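You operate a simulated robot arm through the tools that you are given. There is no shell and no other tool.

Carry out the task below with a simulated two-armed robot. There is one attempt and no reset: what you move stays moved.

Task
Pack the purple box in the carton and tape the whole seam.
Fine: shut both flaps first; push the bed through by its post, fingers clear of the tape holder; bring the bed home.
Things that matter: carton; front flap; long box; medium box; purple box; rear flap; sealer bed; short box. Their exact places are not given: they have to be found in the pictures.

It is judged by the outcome, as a careful person would: the job done as asked, and still so three seconds after it is handed in. It fails if anything else is knocked over, pushed out of place, dropped, spilled or broken.

Robot
Two 6-joint arms with two-finger parallel grippers on one trunk, on a base that moves. Base frame: it is fixed to the floor where the robot stands at the start and does not move with it; the origin is under the middle of the robot, x ahead of it, y to its left, z up; the surface under the hand at the start is at about z = 953. Readings come in mm, degrees, newtons and seconds.
The left shoulder is at the start at [80, 216, 1610], the right one opposite. With the tool pointing down near the work surface each hand reaches from about 100 to 740 mm from the robot's upright axis, wherever it stands, measured 20 degrees to its own side. Places, roughly: carton [3000, 2750, 1000]; front flap [2900, 2600, 1100]; long box [2000, -1250, 1000]; medium box [2250, -1000, 1000]; purple box [3500, 2500, 1000]; rear flap [3000, 2700, 1100]; sealer bed [3000, 2700, 900]; short box [2250, -750, 1000]. Payload 3.43 kg a hand.
The tool frame of a hand sits at the grasp point between the pads (the TCP): z along the fingers, y along the line on which they close. The tips reach 30 mm beyond it. Largest opening 94 mm; finger width 28, thickness 10; the body of the gripper, 50 by 96 mm, starts 55 mm behind the TCP.
Orientation is that of the tool frame in the base frame, as a unit quaternion [x, y, z, w]. With the fingers straight down and closing along the base's y, the tool's x points along the base's -x, its y along +y and its z along -z.

Tools
- The arms move only by the tool send_rows. It takes "left_increments", "right_increments" or both (then of equal length, played together; a hand with none holds still); each is a list of rows, each a list of 3 entries, a list of its own where there are three numbers: the turn, a rotation vector about the tool's x, y, z in rad, then the shift along the tool's x, y, z in mm, then the finger opening in mm, from 0 to 94. In form: [[[wx, wy, wz], [dx, dy, dz], claw], ...]. A call has 1 to 20 rows; each row shifts and turns the commanded pose from where the row before left it, along the tool's axes as they then stand. Rows are played at 5 a second. More than 50 mm and 8.6 degrees between two rows, or a gripper value outside its range, and nothing of the call is played. A pose out of reach is approached as far as the arm can. The call stops where the force on the tool passes 40 N (or 10 N more than at its start, if that is more) or the arm is blocked; 0.2 s more then pass. Each finger travels about 72 mm/s and halts on what it meets, pressing with about 26 N; the grip force reading is that of the motor and also rises with nothing between the fingers. The clock runs only during rows and for 0.2 s after the last one: add rows that do not move to give the fingers time. It gives the time, the measured TCP pose, the force on the tool (base axes), the opening and the grip force at its end, in the units of the frame above (readings bear some noise), with the torque about the TCP (base axes, N m) and any sound that the robot's microphone picked up.
- Cameras (640 x 400 px; columns grow to the right, rows downward): "scene" is now at [121.7, -5.7, 1791.1]; the picture's right is [-0.15, -0.99, 0.00], its down [-0.67, 0.10, -0.73] and it looks along [0.72, -0.11, -0.68] (base axes); focal length 255 px, centre (320, 200). "left" rides on the left gripper at [76, -14, -103] in its tool frame; the picture's right is [0.18, 0.98, 0.00], its down [-0.75, 0.14, -0.64] and it looks along [-0.63, 0.12, 0.77] (tool axes); focal length 243 px, centre (320, 200). "right" rides on the right gripper at [76, 14, -103] in its tool frame; the picture's right is [-0.18, 0.98, 0.00], its down [-0.75, -0.14, -0.64] and it looks along [-0.63, -0.12, 0.77] (tool axes); focal length 243 px, centre (320, 200).
- get_image(camera): a new picture of that camera. The clock stands still meanwhile.
- lift_body(by): slides the trunk up (or, below 0, down) by that many mm; the arms and the scene camera ride with it, the base frame stays. It gives what a move gives, with no picture.
- steer(legs): drives the robot by 1 to 6 legs, each [ahead, left, turn to the left] in mm, mm and degrees, along the robot's own axes; the way and the turn of a leg run together, so that a leg with both is an arc; at most 1500 mm and 180 degrees a leg. The arms and the cameras ride along, it lands a little off, and it stops where it bumps. It gives what a move gives.
- pan_tilt(pan, tilt): turns the head with the scene camera to pan (to the left, within 86 degrees either way) and tilt (down, from -29 to 69), counted from straight ahead of the robot. It gives what a move gives.
- probe_pixels(camera, pixels): for up to 12 pixels [column, row] of the newest picture of that camera ("zoom" is the newest enlarged one), the place [x, y, z] in the base frame of the surface seen there, good to about 2 mm, but the place of the scene camera against the robot may be out by one fixed shift of up to 25 mm in any direction. The clock stands still meanwhile.
- enlarge(camera, box): a new picture of the part [left, top, right, bottom] of that camera's present view, enlarged. The clock stands still meanwhile.
- hand_in(): hands the job in; it is judged then, once.

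Leave the grippers open and the arms clear of the work at the hand-in unless told otherwise.

The tools are called as a command line: name --argument value ..., lists and objects as JSON in quotes. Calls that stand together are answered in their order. send_rows: Moves the arms, as the interface text tells. Its arguments: {"type":"object","properties":{"left_increments":{"type":"array","items":{"type":"array"}},"right_increments":{"type":"array","items":{"type":"array"}}},"required":[]} The other tools are called the same way: lift_body (by) moves the trunk up or down; steer (legs) drives the base; pan_tilt (pan, tilt) turns the head that bears the scene camera; get_image (camera) takes a picture; probe_pixels (camera, pixels) gives the place of the surface under pixels of a picture; enlarge (camera, box) takes an enlarged picture of a part of a camera's view; hand_in () hands the job in.

At the start:

```text
clock: 0.0
left_position: [602.5, 191.0, 1113.4]
left_ee_rot: [0.0, 1.0, 0.0, 0.0]
left_ft_force: [-0.3, 0.4, -0.4]
left_torque: [-0.02, -0.01, 0.01]
left_width: 94.0
left_gripper_force: 0.1
right_position: [606.0, -200.3, 1074.5]
right_ee_rot: [0.0, 1.0, 0.0, -0.001]
right_ft_force: [-0.1, 1.1, -1.0]
right_torque: [0.05, -0.04, 0.03]
right_width: 93.9
right_gripper_force: 0.1
trunk travel left (down, up): [-840.0, 0.0]
robot x, y, heading: [2.7, 1.5, -0.0]
head pan, tilt (commanded): [-8.9, 42.9]
```

scene: 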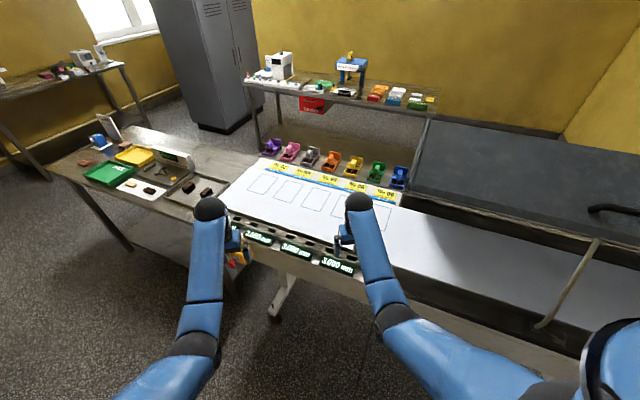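
right: 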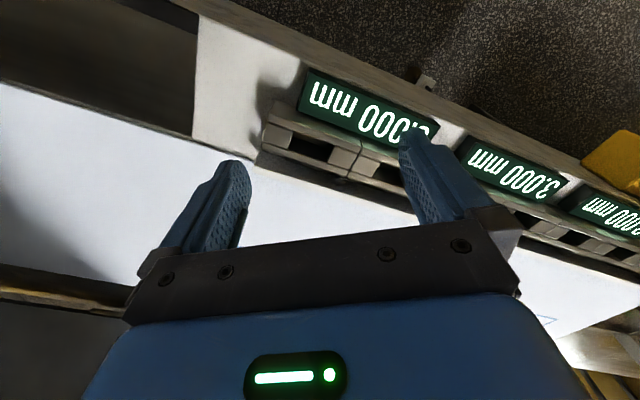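
left: 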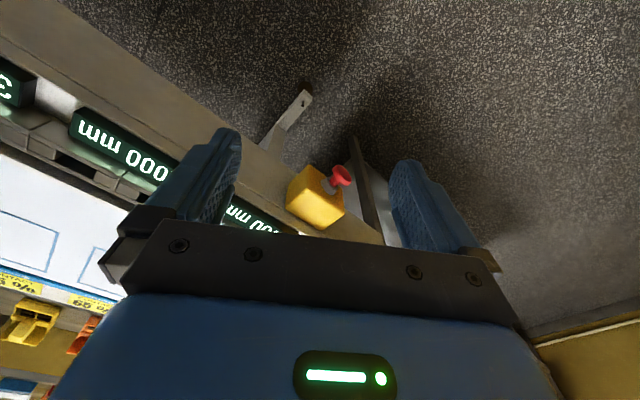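

I start by looking around: the carton should be ahead-left at about [3000, 2750]. I turn the head to the left and less down.

pan_tilt --pan 42 --tilt 15

get_image --camera "scene"

```text
clock: 1.2
left_position: [602.2, 190.5, 1111.7]
left_ee_rot: [0.001, 1.0, -0.001, 0.0]
left_ft_force: [0.1, 0.9, 0.5]
left_torque: [0.0, -0.01, 0.07]
left_width: 94.3
left_gripper_force: 0.1
right_position: [605.9, -198.5, 1074.2]
right_ee_rot: [-0.001, 1.0, 0.0, 0.0]
right_ft_force: [-0.4, -0.3, 0.0]
right_torque: [-0.01, -0.03, -0.01]
right_width: 94.3
right_gripper_force: 0.0
trunk travel left (down, up): [-840.0, 0.0]
robot x, y, heading: [2.0, -0.1, 0.1]
head pan, tilt (commanded): [42.0, 15.0]
```

```text
taken
```

scene: 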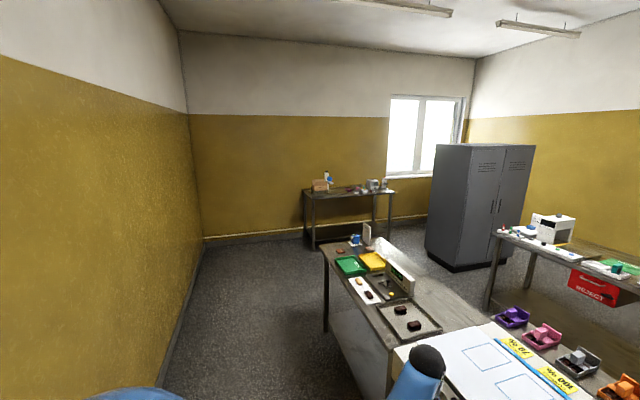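

The far table at about (345, 190) seems to hold the carton. I enlarge it and probe several places for route planning.

enlarge --camera "scene" --box '[290, 160, 410, 235]'

probe_pixels --camera "scene" --pixels '[[320, 185], [355, 192], [375, 185], [305, 193], [393, 192], [313, 248], [325, 245], [328, 330], [386, 395], [385, 240], [425, 265], [205, 238]]'

```text
5.33 times, centred on (350, 198) of scene
```

zoom: 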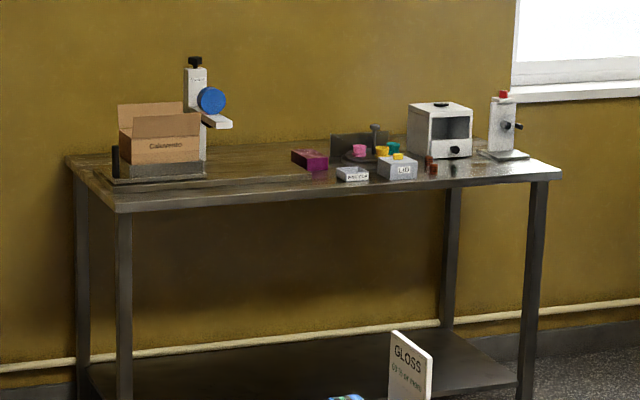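

```text
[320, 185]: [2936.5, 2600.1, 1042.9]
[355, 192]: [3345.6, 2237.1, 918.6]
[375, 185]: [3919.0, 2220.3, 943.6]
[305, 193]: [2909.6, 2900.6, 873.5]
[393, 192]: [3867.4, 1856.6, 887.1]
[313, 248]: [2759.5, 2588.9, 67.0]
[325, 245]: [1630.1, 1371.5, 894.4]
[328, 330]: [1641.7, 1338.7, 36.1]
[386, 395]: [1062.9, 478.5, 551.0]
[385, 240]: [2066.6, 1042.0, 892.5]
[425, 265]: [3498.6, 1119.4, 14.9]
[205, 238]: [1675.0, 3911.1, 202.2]
```

I see the carton in a sealer at zoom (160, 140), a purple box at (309, 159), other items to the right. I probe in the enlarged picture to find table corners and items.

probe_pixels --camera "zoom" --pixels '[[120, 206], [68, 160], [560, 174], [160, 145], [110, 180], [204, 175], [309, 158], [115, 160], [210, 101], [195, 62], [352, 176], [320, 210]]'

```text
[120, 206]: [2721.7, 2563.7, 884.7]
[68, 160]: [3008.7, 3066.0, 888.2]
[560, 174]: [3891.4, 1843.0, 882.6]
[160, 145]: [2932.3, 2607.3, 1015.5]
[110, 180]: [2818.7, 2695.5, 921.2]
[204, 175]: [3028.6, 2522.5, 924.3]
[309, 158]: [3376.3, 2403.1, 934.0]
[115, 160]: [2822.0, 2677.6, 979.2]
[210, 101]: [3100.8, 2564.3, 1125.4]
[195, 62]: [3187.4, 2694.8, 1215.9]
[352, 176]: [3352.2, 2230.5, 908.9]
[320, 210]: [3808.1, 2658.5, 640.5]
```

The table's front edge runs from (2722, 2564) to (3891, 1843), so I must face about 58° there. Before driving, I look left and behind-left for obstacles.

pan_tilt --pan 86 --tilt 30

get_image --camera "scene"

probe_pixels --camera "scene" --pixels '[[320, 200], [320, 120], [100, 200], [500, 250], [600, 300]]'

```text
clock: 2.3
left_position: [602.5, 189.9, 1112.9]
left_ee_rot: [0.0, 1.0, 0.0, -0.001]
left_ft_force: [-0.1, -0.8, 0.1]
left_torque: [0.0, -0.01, -0.03]
left_width: 93.9
left_gripper_force: 0.1
right_position: [606.8, -199.4, 1074.8]
right_ee_rot: [0.0, 1.0, 0.0, 0.0]
right_ft_force: [-0.5, -0.3, -0.6]
right_torque: [0.0, 0.01, 0.03]
right_width: 94.1
right_gripper_force: 0.1
trunk travel left (down, up): [-840.0, 0.0]
robot x, y, heading: [-2.0, 1.6, -0.1]
head pan, tilt (commanded): [85.9, 30.0]
```

```text
taken
```

scene: 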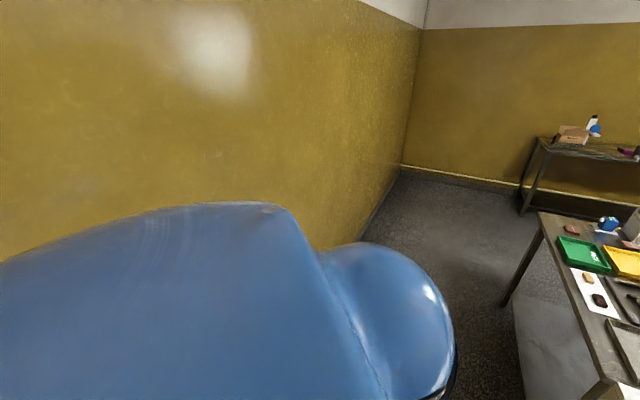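

```text
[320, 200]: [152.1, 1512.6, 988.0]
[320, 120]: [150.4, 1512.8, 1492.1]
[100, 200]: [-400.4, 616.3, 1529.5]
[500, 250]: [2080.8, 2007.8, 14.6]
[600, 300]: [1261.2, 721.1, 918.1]
```

The wall (y≈1512 at x≈150) and the bench's left edge form a corridor about 1.3 m wide that runs along heading ≈57.6° right from where I stand. First I raise and retract both hands so that the turn sweeps clear of the counter.

send_rows --left_increments '[[[0, 0, 0], [0, 0, -45], 94], [[0, 0, 0], [0, 0, -45], 94], [[0, 0, 0], [0, 0, -45], 94], [[0, 0, 0], [45, 0, -20], 94], [[0, 0, 0], [45, 0, 0], 94], [[0, 0, 0], [45, 0, 0], 94], [[0, 0, 0], [45, 0, 0], 94], [[0, 0, 0], [45, 0, 0], 94]]' --right_increments '[[[0, 0, 0], [0, 0, -45], 94], [[0, 0, 0], [0, 0, -45], 94], [[0, 0, 0], [0, 0, -45], 94], [[0, 0, 0], [45, 0, -45], 94], [[0, 0, 0], [45, 0, -15], 94], [[0, 0, 0], [45, 0, 0], 94], [[0, 0, 0], [45, 0, 0], 94], [[0, 0, 0], [45, 0, 0], 94]]'

pan_tilt --pan 0 --tilt 65

get_image --camera "scene"

probe_pixels --camera "scene" --pixels '[[320, 200], [320, 250], [320, 300], [320, 350], [200, 200], [250, 250]]'

```text
refused: row 4 steps farther than a row can; nothing moved
```

```text
clock: 3.9
left_position: [601.8, 189.1, 1112.4]
left_ee_rot: [0.0, 1.0, 0.0, 0.0]
left_ft_force: [-0.3, -0.6, -0.4]
left_torque: [-0.03, 0.0, -0.01]
left_width: 94.0
left_gripper_force: 0.0
right_position: [605.5, -198.7, 1073.6]
right_ee_rot: [0.001, 1.0, 0.0, 0.0]
right_ft_force: [-1.2, 1.2, -1.1]
right_torque: [-0.02, -0.01, 0.02]
right_width: 94.3
right_gripper_force: 0.0
trunk travel left (down, up): [-840.0, 0.0]
robot x, y, heading: [-1.5, 3.0, -0.2]
head pan, tilt (commanded): [0.0, 65.0]
```

```text
taken
```

scene: 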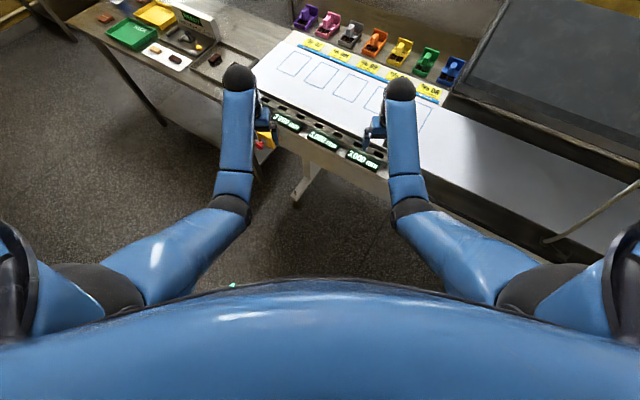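

```text
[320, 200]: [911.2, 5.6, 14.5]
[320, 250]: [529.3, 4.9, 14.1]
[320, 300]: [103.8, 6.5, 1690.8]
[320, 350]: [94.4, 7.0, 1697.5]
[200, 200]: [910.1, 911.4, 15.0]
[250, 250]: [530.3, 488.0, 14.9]
```

One row was too long. I resend with shorter steps: up first, then back.

send_rows --left_increments '[[[0, 0, 0], [0, 0, -45], 94], [[0, 0, 0], [0, 0, -45], 94], [[0, 0, 0], [0, 0, -45], 94], [[0, 0, 0], [0, 0, -20], 94], [[0, 0, 0], [45, 0, 0], 94], [[0, 0, 0], [45, 0, 0], 94], [[0, 0, 0], [45, 0, 0], 94], [[0, 0, 0], [45, 0, 0], 94], [[0, 0, 0], [45, 0, 0], 94]]' --right_increments '[[[0, 0, 0], [0, 0, -45], 94], [[0, 0, 0], [0, 0, -45], 94], [[0, 0, 0], [0, 0, -45], 94], [[0, 0, 0], [0, 0, -45], 94], [[0, 0, 0], [45, 0, -10], 94], [[0, 0, 0], [45, 0, 0], 94], [[0, 0, 0], [45, 0, 0], 94], [[0, 0, 0], [45, 0, 0], 94], [[0, 0, 0], [45, 0, 0], 94]]'

```text
clock: 5.9
left_position: [540.1, 183.0, 1080.0]
left_ee_rot: [0.0, 1.0, -0.001, 0.003]
left_ft_force: [-0.4, 0.3, -0.1]
left_torque: [-0.02, -0.05, -0.02]
left_width: 94.2
left_gripper_force: 0.0
left hand out of reach, approached as far as the arm can: row 1, 2, 3, 4, 5, 6, 7, 8, 9
right_position: [549.4, -193.9, 1083.9]
right_ee_rot: [0.0, 1.0, 0.0, 0.002]
right_ft_force: [-0.4, -0.5, 0.5]
right_torque: [0.01, -0.03, 0.01]
right_width: 94.1
right_gripper_force: 0.1
right hand out of reach, approached as far as the arm can: row 2, 3, 4, 5, 6, 7, 8, 9
trunk travel left (down, up): [-840.0, 0.0]
robot x, y, heading: [-1.1, -1.4, -0.0]
head pan, tilt (commanded): [0.0, 65.0]
```

The arms can't raise higher with the tool down; the hands are now at x≈545, tips ≈97 mm above the counter, just off its edge. Turning left moves them away from the bench, so I turn by 57.6° and check the view.

steer --legs '[[0, 0, 57.6]]'

pan_tilt --pan -10 --tilt 30

get_image --camera "scene"

```text
clock: 8.8
left_position: [140.7, 555.6, 1078.5]
left_ee_rot: [-0.48, 0.877, 0.0, 0.0]
left_ft_force: [0.3, -0.1, 0.5]
left_torque: [0.01, -0.02, -0.01]
left_width: 94.3
left_gripper_force: 0.1
right_position: [461.2, 359.8, 1081.7]
right_ee_rot: [-0.481, 0.877, 0.0, 0.001]
right_ft_force: [0.2, -0.1, 0.1]
right_torque: [0.01, 0.0, 0.02]
right_width: 93.9
right_gripper_force: 0.0
trunk travel left (down, up): [-840.0, 0.0]
robot x, y, heading: [-0.1, 0.5, 57.6]
head pan, tilt (commanded): [0.0, 65.0]
```

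```text
clock: 9.8
left_position: [139.0, 556.0, 1078.9]
left_ee_rot: [-0.481, 0.877, 0.0, 0.0]
left_ft_force: [0.7, 0.3, 1.3]
left_torque: [0.03, 0.01, 0.03]
left_width: 93.9
left_gripper_force: 0.0
right_position: [461.6, 359.5, 1081.5]
right_ee_rot: [-0.48, 0.877, 0.0, 0.001]
right_ft_force: [0.8, 0.4, 1.0]
right_torque: [-0.02, 0.02, 0.0]
right_width: 93.8
right_gripper_force: 0.1
trunk travel left (down, up): [-840.0, 0.0]
robot x, y, heading: [0.0, -2.4, 57.4]
head pan, tilt (commanded): [-10.0, 30.0]
```

```text
taken
```

scene: 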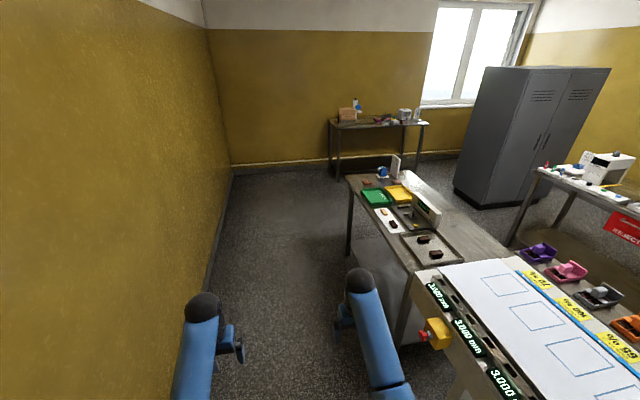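

The corridor is clear; the only protrusion is the yellow e-stop at (430, 330). I probe it and the bench corner to check side clearance.

probe_pixels --camera "scene" --pixels '[[424, 335], [438, 330], [408, 290], [347, 180], [205, 310], [232, 170], [380, 390]]'

```text
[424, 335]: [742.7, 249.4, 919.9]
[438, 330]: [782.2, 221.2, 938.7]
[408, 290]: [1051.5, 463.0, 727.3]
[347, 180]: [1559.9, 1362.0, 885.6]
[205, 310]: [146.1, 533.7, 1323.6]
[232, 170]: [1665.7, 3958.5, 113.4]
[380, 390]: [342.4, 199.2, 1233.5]
```

E-stop is 493 mm to my right, wall 682 mm to the left; I drive ahead drifting slightly left, 2.9 m in two legs.

steer --legs '[[700, 60, 0], [1200, 0, 0], [950, 0, 0]]'

pan_tilt --pan -60 --tilt 35

get_image --camera "scene"

```text
clock: 24.0
left_position: [1616.2, 3001.7, 1078.8]
left_ee_rot: [-0.483, 0.876, 0.001, 0.002]
left_ft_force: [0.6, 0.3, 0.9]
left_torque: [-0.01, -0.02, 0.0]
left_width: 94.0
left_gripper_force: 0.1
right_position: [1938.3, 2807.1, 1082.5]
right_ee_rot: [-0.483, 0.876, 0.0, 0.002]
right_ft_force: [-0.2, 0.2, 0.7]
right_torque: [0.02, 0.0, -0.01]
right_width: 93.8
right_gripper_force: 0.1
trunk travel left (down, up): [-840.0, 0.0]
robot x, y, heading: [1483.6, 2446.9, 57.9]
head pan, tilt (commanded): [-10.0, 30.0]
```

```text
clock: 25.2
left_position: [1617.5, 3003.0, 1078.9]
left_ee_rot: [-0.483, 0.876, 0.001, 0.0]
left_ft_force: [0.6, -0.1, -0.5]
left_torque: [0.0, 0.03, -0.01]
left_width: 94.0
left_gripper_force: 0.1
right_position: [1940.1, 2809.4, 1082.7]
right_ee_rot: [-0.483, 0.876, 0.0, 0.001]
right_ft_force: [-0.4, 0.1, -0.6]
right_torque: [0.0, -0.01, -0.01]
right_width: 93.9
right_gripper_force: 0.1
trunk travel left (down, up): [-840.0, 0.0]
robot x, y, heading: [1481.6, 2447.0, 57.7]
head pan, tilt (commanded): [-60.0, 35.0]
```

```text
taken
```

scene: 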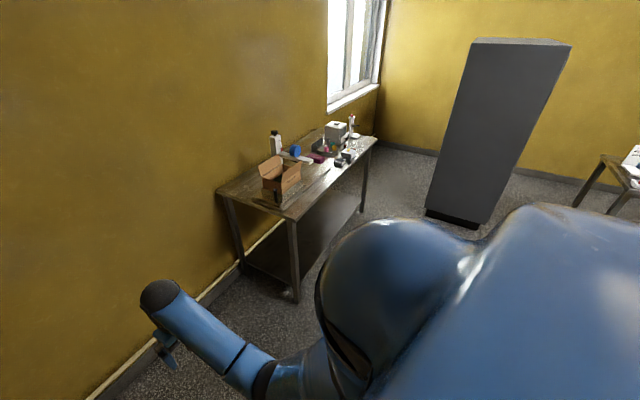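

The way to the right is clear; table edge is about 760 mm ahead of my axis. I drive 1280 mm to the right to stand in front of the sealer.

steer --legs '[[0, -1280, 0]]'

pan_tilt --pan 0 --tilt 40

get_image --camera "scene"

```text
clock: 31.6
left_position: [2690.8, 2324.7, 1077.7]
left_ee_rot: [-0.482, 0.876, -0.001, 0.001]
left_ft_force: [0.6, 0.2, 0.5]
left_torque: [-0.03, -0.02, -0.02]
left_width: 94.1
left_gripper_force: 0.0
right_position: [3012.5, 2131.3, 1082.5]
right_ee_rot: [-0.482, 0.876, -0.001, 0.001]
right_ft_force: [-0.7, 0.0, 0.4]
right_torque: [0.04, 0.0, 0.02]
right_width: 93.6
right_gripper_force: 0.1
trunk travel left (down, up): [-840.0, 0.0]
robot x, y, heading: [2554.0, 1770.5, 57.7]
head pan, tilt (commanded): [-60.0, 35.0]
```

```text
clock: 32.9
left_position: [2689.9, 2324.4, 1078.3]
left_ee_rot: [-0.482, 0.876, 0.002, 0.001]
left_ft_force: [-0.9, 0.1, -0.9]
left_torque: [-0.01, 0.01, 0.02]
left_width: 94.1
left_gripper_force: 0.0
right_position: [3012.4, 2130.3, 1082.7]
right_ee_rot: [-0.482, 0.876, 0.0, 0.001]
right_ft_force: [0.5, -0.5, 0.2]
right_torque: [0.0, 0.01, 0.02]
right_width: 94.3
right_gripper_force: 0.0
trunk travel left (down, up): [-840.0, 0.0]
robot x, y, heading: [2552.6, 1767.9, 57.9]
head pan, tilt (commanded): [0.0, 40.0]
```

```text
taken
```

scene: 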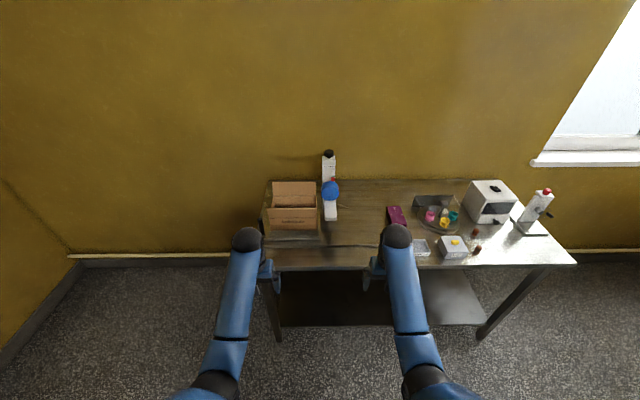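

Table is straight ahead: carton at (294, 208), tape head at (330, 190), purple box at (396, 215). I enlarge this area.

enlarge --camera "scene" --box '[250, 145, 346, 275]'

enlarge --camera "scene" --box '[255, 165, 415, 265]'

```text
3.08 times, centred on (298, 210) of scene
```

zoom: 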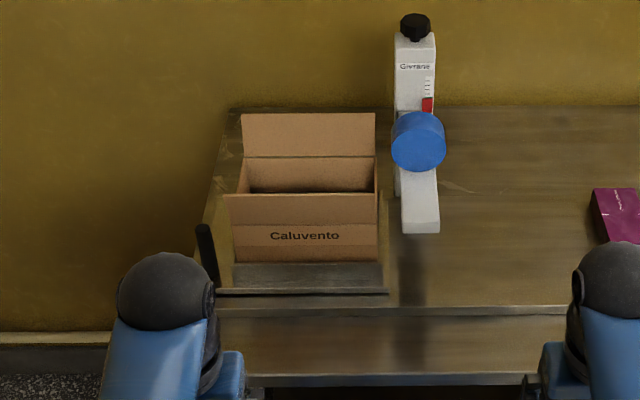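

```text
4.00 times, centred on (335, 215) of scene
```

zoom: 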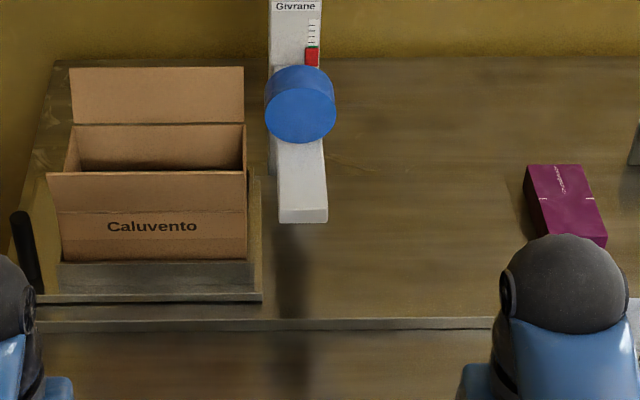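

I probe key points: carton edges and flaps, bed, post, tape head, purple box, table edge.

probe_pixels --camera "zoom" --pixels '[[75, 70], [242, 70], [75, 124], [242, 124], [50, 175], [243, 175], [55, 212], [243, 212], [65, 258], [244, 258], [20, 215], [30, 285]]'

probe_pixels --camera "zoom" --pixels '[[70, 280], [255, 270], [255, 295], [150, 322], [150, 345], [300, 110], [303, 200], [325, 218], [280, 218], [310, 75], [330, 250], [400, 318]]'

probe_pixels --camera "zoom" --pixels '[[530, 168], [578, 168], [545, 232], [600, 232], [565, 200], [604, 242], [480, 200], [120, 150], [240, 155], [150, 330], [256, 190], [259, 230]]'

```text
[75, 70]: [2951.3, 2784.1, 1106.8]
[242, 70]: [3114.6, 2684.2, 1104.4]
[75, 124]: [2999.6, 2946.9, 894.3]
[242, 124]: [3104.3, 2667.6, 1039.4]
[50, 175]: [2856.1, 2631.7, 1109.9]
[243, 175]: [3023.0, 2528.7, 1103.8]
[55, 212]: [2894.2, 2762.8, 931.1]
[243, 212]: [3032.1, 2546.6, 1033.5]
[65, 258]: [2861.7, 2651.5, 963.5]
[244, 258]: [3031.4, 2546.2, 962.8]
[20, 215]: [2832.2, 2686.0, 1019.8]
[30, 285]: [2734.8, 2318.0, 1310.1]
```

```text
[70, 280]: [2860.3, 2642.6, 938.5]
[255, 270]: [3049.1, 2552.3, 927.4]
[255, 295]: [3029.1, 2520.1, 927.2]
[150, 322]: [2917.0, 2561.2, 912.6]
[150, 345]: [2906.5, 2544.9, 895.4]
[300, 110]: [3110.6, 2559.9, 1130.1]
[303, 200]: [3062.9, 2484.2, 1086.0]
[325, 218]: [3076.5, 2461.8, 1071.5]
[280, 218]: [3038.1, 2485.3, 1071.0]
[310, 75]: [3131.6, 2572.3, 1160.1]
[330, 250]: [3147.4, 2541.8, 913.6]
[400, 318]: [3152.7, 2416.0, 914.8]
```

```text
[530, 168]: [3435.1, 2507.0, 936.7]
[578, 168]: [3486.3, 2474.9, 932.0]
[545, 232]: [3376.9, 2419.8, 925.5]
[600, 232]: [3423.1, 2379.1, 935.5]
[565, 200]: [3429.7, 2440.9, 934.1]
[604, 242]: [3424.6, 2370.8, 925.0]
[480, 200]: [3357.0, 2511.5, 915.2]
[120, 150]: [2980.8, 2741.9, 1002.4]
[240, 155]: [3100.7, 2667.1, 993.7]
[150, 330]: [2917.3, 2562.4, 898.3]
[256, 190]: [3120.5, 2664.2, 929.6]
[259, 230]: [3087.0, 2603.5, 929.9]
```

I have a good first map. Before driving closer I want to know how far my base sticks out in front, so I turn the right hand about its own axis to let its camera look back at the base.

send_rows --right_increments '[[[0, 0, 0.149], [0, 0, 0], 94], [[0, 0, 0.149], [0, 0, 0], 94], [[0, 0, 0.149], [0, 0, 0], 94], [[0, 0, 0.149], [0, 0, 0], 94], [[0, 0, 0.149], [0, 0, 0], 94], [[0, 0, 0.149], [0, 0, 0], 94], [[0, 0, 0.149], [0, 0, 0], 94], [[0, 0, 0.149], [0, 0, 0], 94], [[0, 0, 0.149], [0, 0, 0], 94], [[0, 0, 0.149], [0, 0, 0], 94], [[0, 0, 0.149], [0, 0, 0], 94], [[0, 0, 0.149], [0, 0, 0], 94], [[0, 0, 0.149], [0, 0, 0], 94], [[0, 0, 0.149], [0, 0, 0], 94], [[0, 0, 0.149], [0, 0, 0], 94], [[0, 0, 0.149], [0, 0, 0], 94]]'

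get_image --camera "right"

```text
clock: 36.2
left_position: [2690.4, 2324.4, 1079.2]
left_ee_rot: [-0.482, 0.876, 0.0, 0.001]
left_ft_force: [-0.1, -0.7, 0.0]
left_torque: [0.0, -0.03, -0.01]
left_width: 94.0
left_gripper_force: 0.1
right_position: [3012.6, 2132.8, 1083.6]
right_ee_rot: [0.636, 0.771, 0.002, 0.0]
right_ft_force: [0.1, -1.0, -0.4]
right_torque: [0.03, 0.0, -0.02]
right_width: 94.1
right_gripper_force: 0.0
trunk travel left (down, up): [-840.0, 0.0]
robot x, y, heading: [2557.8, 1768.1, 57.7]
head pan, tilt (commanded): [0.0, 40.0]
```

```text
taken
```

right: 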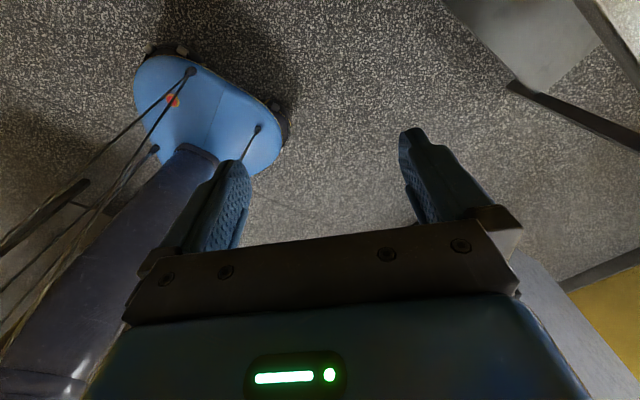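

The base (blue) is visible at (210, 110) with the column at (170, 180). I probe its outline.

probe_pixels --camera "right" --pixels '[[285, 110], [270, 155], [250, 172], [140, 70], [285, 140], [190, 75], [170, 50], [240, 110], [155, 95], [200, 140]]'

```text
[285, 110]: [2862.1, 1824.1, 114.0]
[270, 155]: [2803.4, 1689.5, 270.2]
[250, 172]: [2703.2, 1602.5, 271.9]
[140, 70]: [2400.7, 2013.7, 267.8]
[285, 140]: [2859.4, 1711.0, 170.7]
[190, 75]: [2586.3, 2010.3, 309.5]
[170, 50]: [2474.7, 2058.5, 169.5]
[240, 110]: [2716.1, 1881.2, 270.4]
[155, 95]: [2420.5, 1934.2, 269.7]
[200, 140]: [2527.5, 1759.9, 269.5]
```

The base reaches only ≈220 mm ahead of my axis, so I can stand with the table edge ~400 mm ahead. I turn the right hand back and pull the left hand in (back 225, down 75) so it stays off the table while I work with the right.

send_rows --right_increments '[[[0, 0, -0.149], [0, 0, 0], 94], [[0, 0, -0.149], [0, 0, 0], 94], [[0, 0, -0.149], [0, 0, 0], 94], [[0, 0, -0.149], [0, 0, 0], 94], [[0, 0, -0.149], [0, 0, 0], 94], [[0, 0, -0.149], [0, 0, 0], 94], [[0, 0, -0.149], [0, 0, 0], 94], [[0, 0, -0.149], [0, 0, 0], 94], [[0, 0, -0.149], [0, 0, 0], 94], [[0, 0, -0.149], [0, 0, 0], 94], [[0, 0, -0.149], [0, 0, 0], 94], [[0, 0, -0.149], [0, 0, 0], 94], [[0, 0, -0.149], [0, 0, 0], 94], [[0, 0, -0.149], [0, 0, 0], 94], [[0, 0, -0.149], [0, 0, 0], 94], [[0, 0, -0.149], [0, 0, 0], 94]]' --left_increments '[[[0, 0, 0], [45, 0, 15], 94], [[0, 0, 0], [45, 0, 15], 94], [[0, 0, 0], [45, 0, 15], 94], [[0, 0, 0], [45, 0, 15], 94], [[0, 0, 0], [45, 0, 15], 94], [[0, 0, 0], [0, 0, 0], 94], [[0, 0, 0], [0, 0, 0], 94], [[0, 0, 0], [0, 0, 0], 94], [[0, 0, 0], [0, 0, 0], 94], [[0, 0, 0], [0, 0, 0], 94], [[0, 0, 0], [0, 0, 0], 94], [[0, 0, 0], [0, 0, 0], 94], [[0, 0, 0], [0, 0, 0], 94], [[0, 0, 0], [0, 0, 0], 94], [[0, 0, 0], [0, 0, 0], 94], [[0, 0, 0], [0, 0, 0], 94]]'

```text
clock: 39.6
left_position: [2570.0, 2136.7, 1000.9]
left_ee_rot: [-0.483, 0.876, 0.0, 0.001]
left_ft_force: [0.1, 0.0, 0.3]
left_torque: [0.0, 0.01, 0.03]
left_width: 93.9
left_gripper_force: 0.1
left hand out of reach, approached as far as the arm can: row 1
right_position: [3012.5, 2131.1, 1082.8]
right_ee_rot: [-0.483, 0.875, 0.001, 0.001]
right_ft_force: [-0.2, -0.8, -0.1]
right_torque: [0.0, -0.02, 0.05]
right_width: 93.8
right_gripper_force: 0.0
trunk travel left (down, up): [-840.0, 0.0]
robot x, y, heading: [2558.0, 1771.5, 57.7]
head pan, tilt (commanded): [0.0, 40.0]
```

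Left hand is in. Now I drive: 190 mm right, then 330 mm ahead, stopping with the right hand in front of the purple box.

steer --legs '[[0, -190, 0.5], [320, 0, 0]]'

get_image --camera "right"

get_image --camera "scene"

```text
clock: 42.9
left_position: [2894.0, 2306.1, 1000.8]
left_ee_rot: [-0.487, 0.874, 0.001, 0.002]
left_ft_force: [-1.0, -0.5, 0.3]
left_torque: [0.0, -0.02, -0.01]
left_width: 93.8
left_gripper_force: 0.1
right_position: [3335.1, 2303.9, 1084.9]
right_ee_rot: [-0.486, 0.874, 0.001, 0.002]
right_ft_force: [-0.3, -0.1, -0.3]
right_torque: [0.02, -0.05, 0.02]
right_width: 94.2
right_gripper_force: 0.0
trunk travel left (down, up): [-840.0, 0.0]
robot x, y, heading: [2879.3, 1940.9, 58.4]
head pan, tilt (commanded): [0.0, 40.0]
```

```text
taken
```

right: 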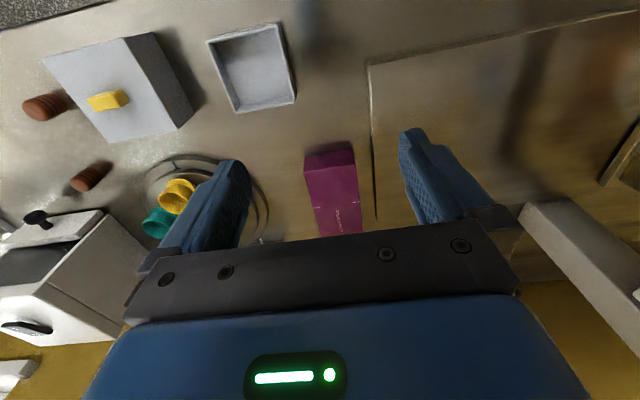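

```text
taken
```

scene: 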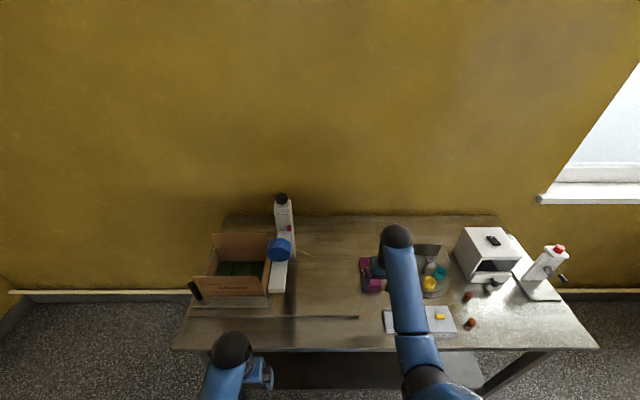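

The right camera shows the purple box at (330, 185): near end face rows 143–178, top face rows 170–236. I probe its corners and the surface around, and some neighbours.

probe_pixels --camera "right" --pixels '[[307, 158], [350, 146], [309, 177], [354, 166], [320, 233], [360, 230], [335, 200], [330, 130], [372, 100], [355, 72], [255, 60], [390, 195]]'

enlarge --camera "right" --box '[270, 120, 400, 245]'

```text
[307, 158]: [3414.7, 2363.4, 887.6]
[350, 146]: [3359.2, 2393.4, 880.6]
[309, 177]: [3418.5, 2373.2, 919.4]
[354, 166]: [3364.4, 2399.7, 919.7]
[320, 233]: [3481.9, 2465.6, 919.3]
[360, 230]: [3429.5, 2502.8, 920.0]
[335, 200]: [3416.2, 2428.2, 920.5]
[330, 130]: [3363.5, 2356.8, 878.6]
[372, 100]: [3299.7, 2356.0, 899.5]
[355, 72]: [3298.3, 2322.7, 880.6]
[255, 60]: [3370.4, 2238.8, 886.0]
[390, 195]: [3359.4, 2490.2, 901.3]
```

```text
3.20 times, centred on (335, 182) of right
```

zoom: 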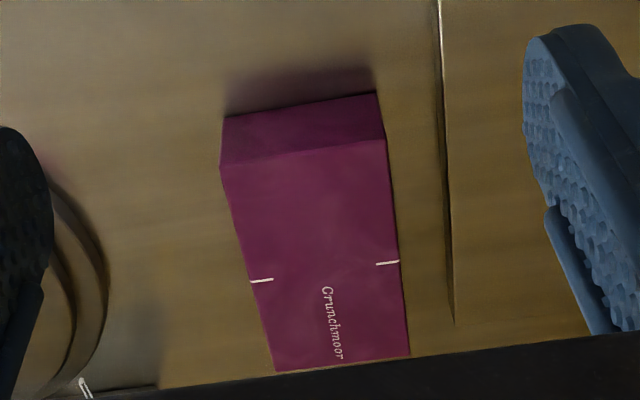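

By the wrist camera the table is at z≈880, the box top at 919.5 (40 mm high, ~62 wide), so the scene camera reads ~14 mm too high. The far end is hidden by the gripper; I drive 80 mm ahead and look again.

steer --legs '[[80, 0, 0]]'

get_image --camera "right"

```text
clock: 44.0
left_position: [2928.6, 2365.9, 1002.7]
left_ee_rot: [-0.487, 0.873, 0.003, 0.004]
left_ft_force: [-0.2, -0.7, 0.3]
left_torque: [0.04, -0.02, 0.0]
left_width: 94.1
left_gripper_force: 0.0
right_position: [3371.0, 2363.4, 1088.7]
right_ee_rot: [-0.486, 0.874, 0.001, 0.005]
right_ft_force: [-0.7, -0.5, 0.7]
right_torque: [0.07, -0.05, -0.02]
right_width: 94.0
right_gripper_force: 0.2
trunk travel left (down, up): [-840.0, 0.0]
robot x, y, heading: [2921.9, 2006.4, 58.3]
head pan, tilt (commanded): [0.0, 40.0]
```

```text
taken
```

right: 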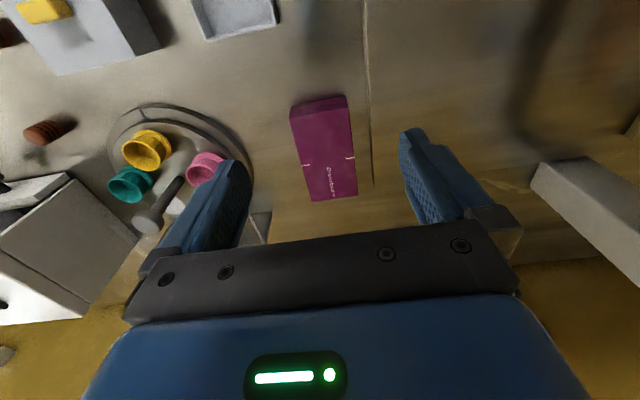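

Now the whole box is visible at (325, 150). I enlarge and probe corners.

enlarge --camera "right" --box '[265, 80, 393, 160]'

enlarge --camera "right" --box '[260, 85, 420, 210]'

```text
5.00 times, centred on (329, 120) of right
```

zoom: 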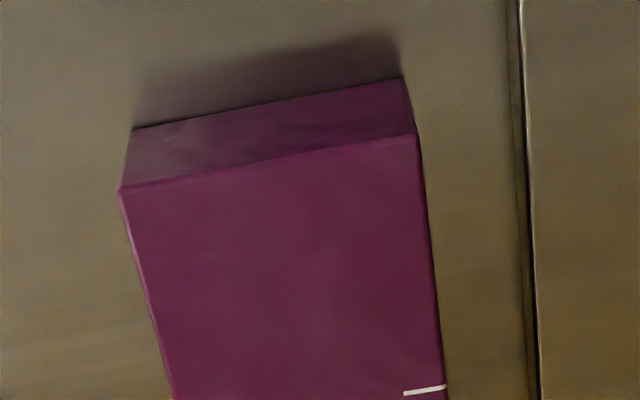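

```text
3.20 times, centred on (340, 148) of right
```

zoom: 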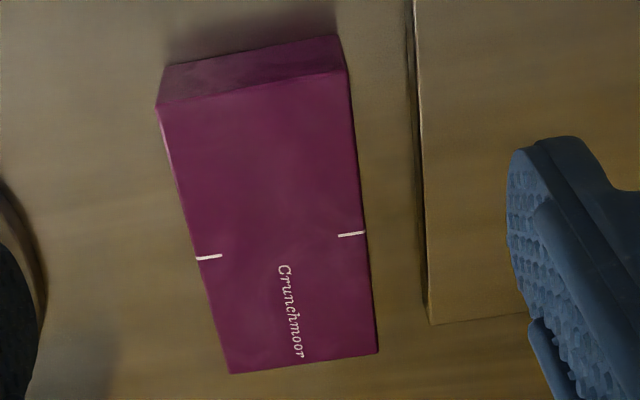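

I probe the corners and white marks on the top face.

probe_pixels --camera "zoom" --pixels '[[160, 107], [345, 75], [231, 370], [376, 350], [200, 258], [363, 234], [168, 68], [337, 38], [290, 386], [425, 200], [430, 320], [280, 220]]'

```text
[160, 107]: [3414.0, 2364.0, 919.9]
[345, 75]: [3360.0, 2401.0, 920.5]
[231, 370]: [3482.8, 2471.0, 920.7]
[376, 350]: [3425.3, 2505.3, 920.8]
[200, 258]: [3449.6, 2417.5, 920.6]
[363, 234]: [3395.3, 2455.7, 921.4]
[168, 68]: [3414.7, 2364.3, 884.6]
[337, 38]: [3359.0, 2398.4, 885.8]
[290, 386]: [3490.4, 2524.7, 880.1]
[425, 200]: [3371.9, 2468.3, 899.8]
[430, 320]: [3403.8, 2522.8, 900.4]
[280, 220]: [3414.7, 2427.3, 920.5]
```

Box centre ≈ (3420.5, 2435), 66 × 125 × 40 mm, aligned with my heading; the board's raised edge is 26 mm left of it. I check the round tray and pink cup to its right for finger clearance.

probe_pixels --camera "right" --pixels '[[205, 160], [221, 165], [250, 165], [252, 190], [240, 130], [270, 215], [255, 225], [200, 110], [145, 145], [545, 185], [560, 165], [600, 200]]'

```text
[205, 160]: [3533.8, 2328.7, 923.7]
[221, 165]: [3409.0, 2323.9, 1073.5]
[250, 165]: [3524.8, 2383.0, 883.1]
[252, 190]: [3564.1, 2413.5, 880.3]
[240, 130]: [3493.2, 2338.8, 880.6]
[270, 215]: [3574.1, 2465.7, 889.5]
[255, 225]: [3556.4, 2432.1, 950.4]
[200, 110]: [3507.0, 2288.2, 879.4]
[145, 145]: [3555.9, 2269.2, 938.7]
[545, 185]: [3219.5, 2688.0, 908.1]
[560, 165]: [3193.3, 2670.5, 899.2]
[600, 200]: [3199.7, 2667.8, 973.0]
```

Clearance is fine. I narrow the opening to 80, move over the box centre (87 mm ahead, 4 mm right), and descend to about z 955.

send_rows --right_increments '[[[0, 0, 0], [-43.6, -2, 0], 80], [[0, 0, 0], [-43.6, -2, 0], 80], [[0, 0, 0], [0, 0, 35], 80], [[0, 0, 0], [0, 0, 35], 80], [[0, 0, 0], [0, 0, 35], 80], [[0, 0, 0], [0, 0, 25], 80]]'

get_image --camera "right"

```text
clock: 45.4
left_position: [2934.5, 2371.6, 998.7]
left_ee_rot: [-0.486, 0.874, 0.0, 0.001]
left_ft_force: [0.1, -0.3, -1.4]
left_torque: [-0.02, 0.0, -0.02]
left_width: 94.0
left_gripper_force: 0.1
right_position: [3425.5, 2445.3, 953.0]
right_ee_rot: [-0.486, 0.874, 0.001, 0.002]
right_ft_force: [0.5, -0.5, 1.2]
right_torque: [-0.01, 0.03, 0.0]
right_width: 80.0
right_gripper_force: 0.0
trunk travel left (down, up): [-840.0, 0.0]
robot x, y, heading: [2921.8, 2005.9, 58.1]
head pan, tilt (commanded): [0.0, 40.0]
```

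```text
taken
```

right: 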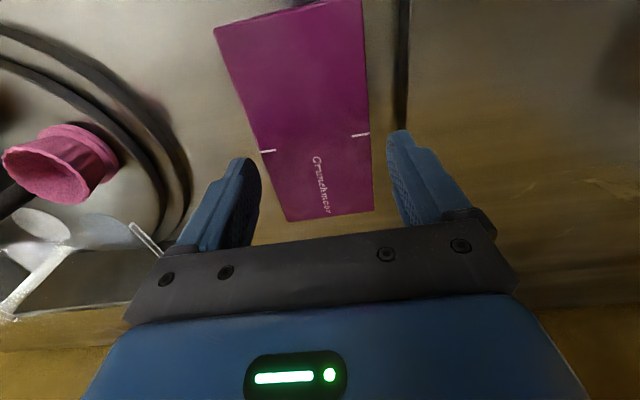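

The hand settled a little farther ahead than planned. I re-probe the box corners from here.

enlarge --camera "right" --box '[190, 0, 430, 240]'

probe_pixels --camera "right" --pixels '[[218, 32], [360, 4], [290, 219], [371, 209], [262, 150], [368, 134], [405, 60], [250, 180], [392, 150], [310, 120]]'

```text
1.67 times, centred on (310, 120) of right
```

zoom: 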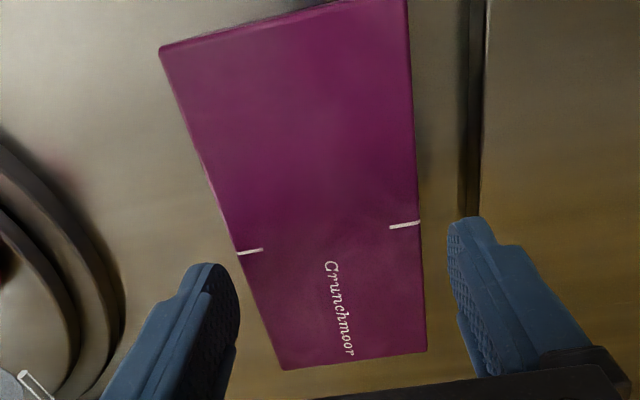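

```text
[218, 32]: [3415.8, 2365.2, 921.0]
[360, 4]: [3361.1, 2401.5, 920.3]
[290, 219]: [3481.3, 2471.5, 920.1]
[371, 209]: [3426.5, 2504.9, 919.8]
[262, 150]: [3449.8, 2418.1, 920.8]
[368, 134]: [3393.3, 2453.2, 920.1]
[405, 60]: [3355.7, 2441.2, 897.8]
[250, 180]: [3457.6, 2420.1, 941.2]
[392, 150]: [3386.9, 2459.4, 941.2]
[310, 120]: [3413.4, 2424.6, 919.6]
```

Centre is (3421.4, 2435.8); I shift 10 mm back, 1.4 mm right, descend to z≈915 and close on the box.

send_rows --right_increments '[[[0, 0, 0], [10.4, -1.4, 0], 80], [[0, 0, 0], [0, 0, 20], 80], [[0, 0, 0], [0, 0, 18], 80], [[0, 0, 0], [0, 0, 0], 80], [[0, 0, 0], [0, 0, 0], 55], [[0, 0, 0], [0, 0, 0], 50], [[0, 0, 0], [0, 0, 0], 50], [[0, 0, 0], [0, 0, 0], 50]]'

get_image --camera "right"

```text
clock: 47.2
left_position: [2934.5, 2373.0, 999.2]
left_ee_rot: [-0.487, 0.873, 0.0, 0.0]
left_ft_force: [-0.1, -0.5, 0.3]
left_torque: [0.03, -0.02, 0.0]
left_width: 93.9
left_gripper_force: 0.1
right_position: [3421.3, 2433.8, 913.3]
right_ee_rot: [-0.487, 0.873, 0.0, 0.0]
right_ft_force: [-0.4, -0.2, -0.1]
right_torque: [0.02, -0.02, 0.04]
right_width: 74.3
right_gripper_force: 25.7
trunk travel left (down, up): [-840.0, 0.0]
robot x, y, heading: [2922.7, 2008.1, 58.3]
head pan, tilt (commanded): [0.0, 40.0]
```

```text
taken
```

right: 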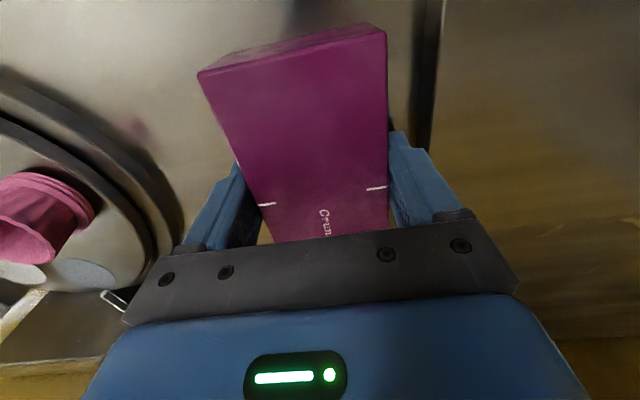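

The fingers stopped at 74 mm with 25.7 N: the box is held. I lift slowly by 40 mm and check.

send_rows --right_increments '[[[0, 0, 0], [0, 0, -10], 50], [[0, 0, 0], [0, 0, -15], 50], [[0, 0, 0], [0, 0, -15], 50], [[0, 0, 0], [0, 0, 0], 50]]'

get_image --camera "right"

get_image --camera "scene"

```text
clock: 48.2
left_position: [2933.9, 2372.7, 999.5]
left_ee_rot: [-0.486, 0.874, 0.0, 0.0]
left_ft_force: [-0.2, -0.3, -0.5]
left_torque: [0.0, 0.01, 0.01]
left_width: 94.0
left_gripper_force: 0.0
right_position: [3421.1, 2434.3, 954.5]
right_ee_rot: [-0.486, 0.874, 0.0, -0.001]
right_ft_force: [-1.0, -0.2, -1.5]
right_torque: [-0.02, 0.03, -0.01]
right_width: 49.9
right_gripper_force: 0.0
trunk travel left (down, up): [-840.0, 0.0]
robot x, y, heading: [2923.1, 2003.6, 58.1]
head pan, tilt (commanded): [0.0, 40.0]
```

```text
taken
```

right: 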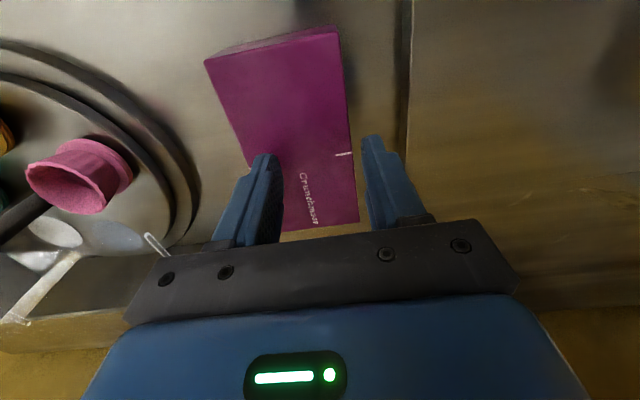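

```text
taken
```

scene: 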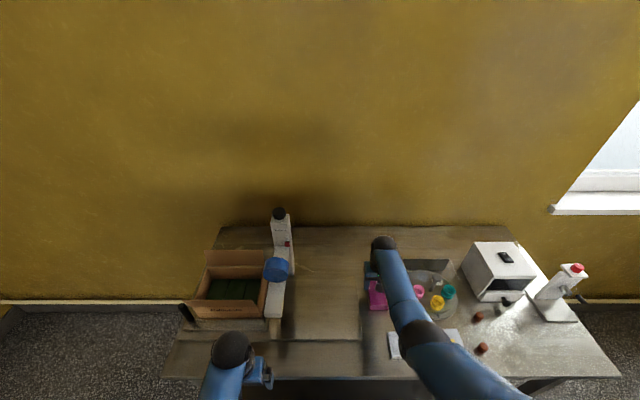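

The box slipped out of the fingers while lifting: the opening is now 50 and the force 0, and the box is still on the table. I examine the box's present pose before trying again.

enlarge --camera "right" --box '[180, 10, 420, 240]'

probe_pixels --camera "right" --pixels '[[207, 66], [340, 36], [356, 218], [288, 227], [350, 150], [275, 120], [206, 60], [334, 28], [365, 160], [275, 170]]'

```text
1.74 times, centred on (300, 125) of right
```

zoom: 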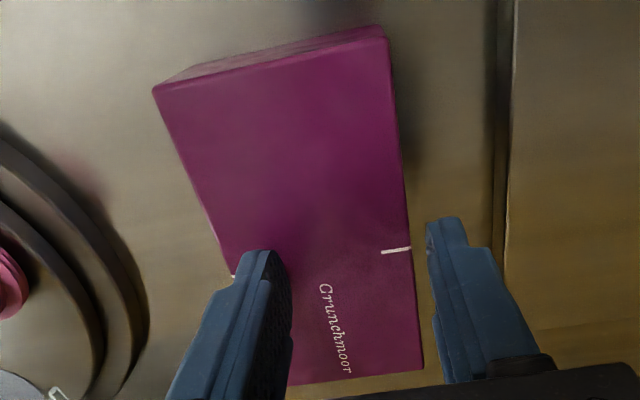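

```text
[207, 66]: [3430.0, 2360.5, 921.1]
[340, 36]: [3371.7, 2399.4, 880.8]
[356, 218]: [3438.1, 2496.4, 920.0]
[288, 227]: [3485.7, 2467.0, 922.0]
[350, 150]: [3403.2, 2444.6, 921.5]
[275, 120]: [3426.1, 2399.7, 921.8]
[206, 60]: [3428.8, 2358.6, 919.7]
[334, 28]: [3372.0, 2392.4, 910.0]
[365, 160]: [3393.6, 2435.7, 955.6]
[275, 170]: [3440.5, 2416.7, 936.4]
```

The box was only shifted ≈12 mm to the right, still flat on the table. I want to understand the finger shape, so I probe the inner pad faces in this picture.

probe_pixels --camera "zoom" --pixels '[[272, 258], [280, 290], [284, 330], [286, 365], [255, 255], [235, 300], [432, 222], [437, 260], [445, 310], [450, 360], [455, 225], [490, 260]]'

```text
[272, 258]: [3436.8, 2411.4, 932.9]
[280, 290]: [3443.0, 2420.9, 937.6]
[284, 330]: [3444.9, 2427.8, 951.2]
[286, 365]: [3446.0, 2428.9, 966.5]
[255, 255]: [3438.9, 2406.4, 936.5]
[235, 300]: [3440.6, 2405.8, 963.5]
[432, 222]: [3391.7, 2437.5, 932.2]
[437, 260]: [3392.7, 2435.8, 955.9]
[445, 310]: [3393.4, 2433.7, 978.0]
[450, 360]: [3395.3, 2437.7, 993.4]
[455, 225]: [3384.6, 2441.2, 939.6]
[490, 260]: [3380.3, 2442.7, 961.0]
```

The pads are flat and the reading matches, so I try again carefully: open to 90, recentre 13 mm to the right over the box, and look before descending.

send_rows --right_increments '[[[0, 0, 0], [0, 0, -5], 90], [[0, 0, 0], [0, 0, 0], 90], [[0, 0, 0], [-1, -13.4, 0], 90], [[0, 0, 0], [0, 0, 0], 90]]'

enlarge --camera "right" --box '[180, 0, 436, 240]'

```text
clock: 49.2
left_position: [2934.8, 2373.1, 1000.1]
left_ee_rot: [-0.486, 0.874, 0.001, -0.001]
left_ft_force: [-0.7, -0.2, 0.6]
left_torque: [0.02, 0.01, -0.01]
left_width: 94.0
left_gripper_force: 0.1
right_position: [3432.9, 2427.5, 959.3]
right_ee_rot: [-0.486, 0.874, 0.0, 0.002]
right_ft_force: [-0.2, 0.2, -0.9]
right_torque: [0.01, 0.01, 0.0]
right_width: 90.0
right_gripper_force: 0.1
trunk travel left (down, up): [-840.0, 0.0]
robot x, y, heading: [2918.7, 2004.1, 58.2]
head pan, tilt (commanded): [0.0, 40.0]
```

```text
1.67 times, centred on (308, 120) of right
```

zoom: 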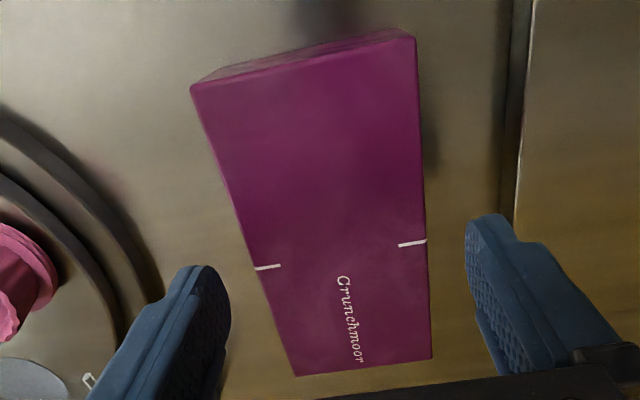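

The box is flat and between the fingers. I probe its corners to centre exactly.

probe_pixels --camera "zoom" --pixels '[[195, 90], [413, 42], [297, 373], [428, 356], [257, 268], [424, 242], [225, 320], [475, 270], [330, 200], [253, 268], [429, 242], [470, 120]]'

```text
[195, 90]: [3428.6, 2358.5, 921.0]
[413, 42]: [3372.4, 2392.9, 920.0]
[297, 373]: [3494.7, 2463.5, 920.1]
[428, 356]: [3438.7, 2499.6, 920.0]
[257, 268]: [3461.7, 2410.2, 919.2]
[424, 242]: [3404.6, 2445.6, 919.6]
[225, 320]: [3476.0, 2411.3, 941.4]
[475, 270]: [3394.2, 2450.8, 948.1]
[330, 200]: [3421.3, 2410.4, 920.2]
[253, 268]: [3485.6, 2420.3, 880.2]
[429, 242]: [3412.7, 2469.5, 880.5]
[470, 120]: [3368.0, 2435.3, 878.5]
```

Centred within 1 mm. Now down 45 mm and close (target 40), waiting longer.

send_rows --right_increments '[[[0, 0, 0], [0, 0, 25], 90], [[0, 0, 0], [0, 0, 20], 90], [[0, 0, 0], [0, 0, 0], 90], [[0, 0, 0], [0, 0, 0], 70], [[0, 0, 0], [0, 0, 0], 50], [[0, 0, 0], [0, 0, 0], 40], [[0, 0, 0], [0, 0, 0], 40], [[0, 0, 0], [0, 0, 0], 40], [[0, 0, 0], [0, 0, 0], 40]]'

enlarge --camera "right" --box '[180, 0, 436, 240]'

```text
clock: 51.2
left_position: [2934.7, 2372.1, 999.0]
left_ee_rot: [-0.486, 0.874, 0.001, 0.0]
left_ft_force: [-0.4, 0.4, 0.5]
left_torque: [-0.01, 0.02, -0.01]
left_width: 93.8
left_gripper_force: 0.0
right_position: [3432.0, 2428.9, 914.4]
right_ee_rot: [-0.487, 0.874, 0.001, 0.001]
right_ft_force: [-1.0, -0.4, 0.6]
right_torque: [0.01, -0.05, 0.02]
right_width: 74.2
right_gripper_force: 25.9
trunk travel left (down, up): [-840.0, 0.0]
robot x, y, heading: [2921.0, 2004.9, 58.1]
head pan, tilt (commanded): [0.0, 40.0]
```

```text
1.67 times, centred on (308, 120) of right
```

zoom: 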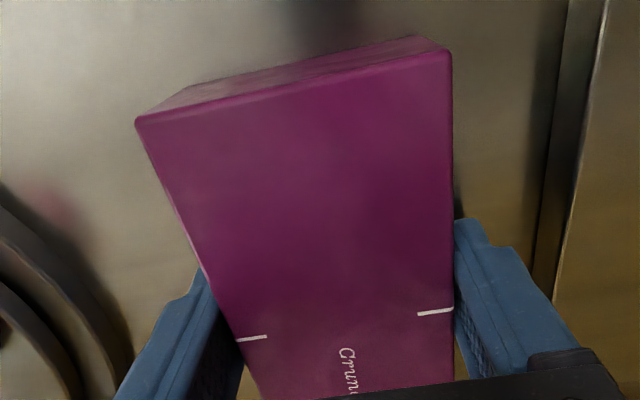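

Again stopped at 74.2 mm with 26 N. I lift just 8 mm slowly and look at forces and width.

send_rows --right_increments '[[[0, 0, 0], [0, 0, -2], 40], [[0, 0, 0], [0, 0, -3], 40], [[0, 0, 0], [0, 0, -3], 40], [[0, 0, 0], [0, 0, 0], 40]]'

enlarge --camera "right" --box '[180, 0, 436, 240]'

```text
clock: 52.2
left_position: [2933.9, 2373.4, 999.7]
left_ee_rot: [-0.487, 0.874, 0.0, 0.0]
left_ft_force: [0.5, 0.1, -0.1]
left_torque: [-0.02, 0.02, 0.0]
left_width: 94.1
left_gripper_force: 0.0
right_position: [3434.0, 2428.8, 922.7]
right_ee_rot: [-0.486, 0.874, 0.001, 0.001]
right_ft_force: [0.0, -0.7, -2.2]
right_torque: [0.02, 0.0, -0.01]
right_width: 74.3
right_gripper_force: 26.2
trunk travel left (down, up): [-840.0, 0.0]
robot x, y, heading: [2921.1, 2007.3, 58.4]
head pan, tilt (commanded): [0.0, 40.0]
```

```text
1.67 times, centred on (308, 120) of right
```

zoom: 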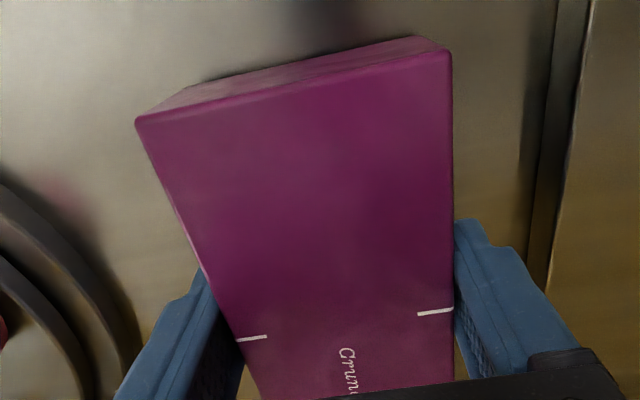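

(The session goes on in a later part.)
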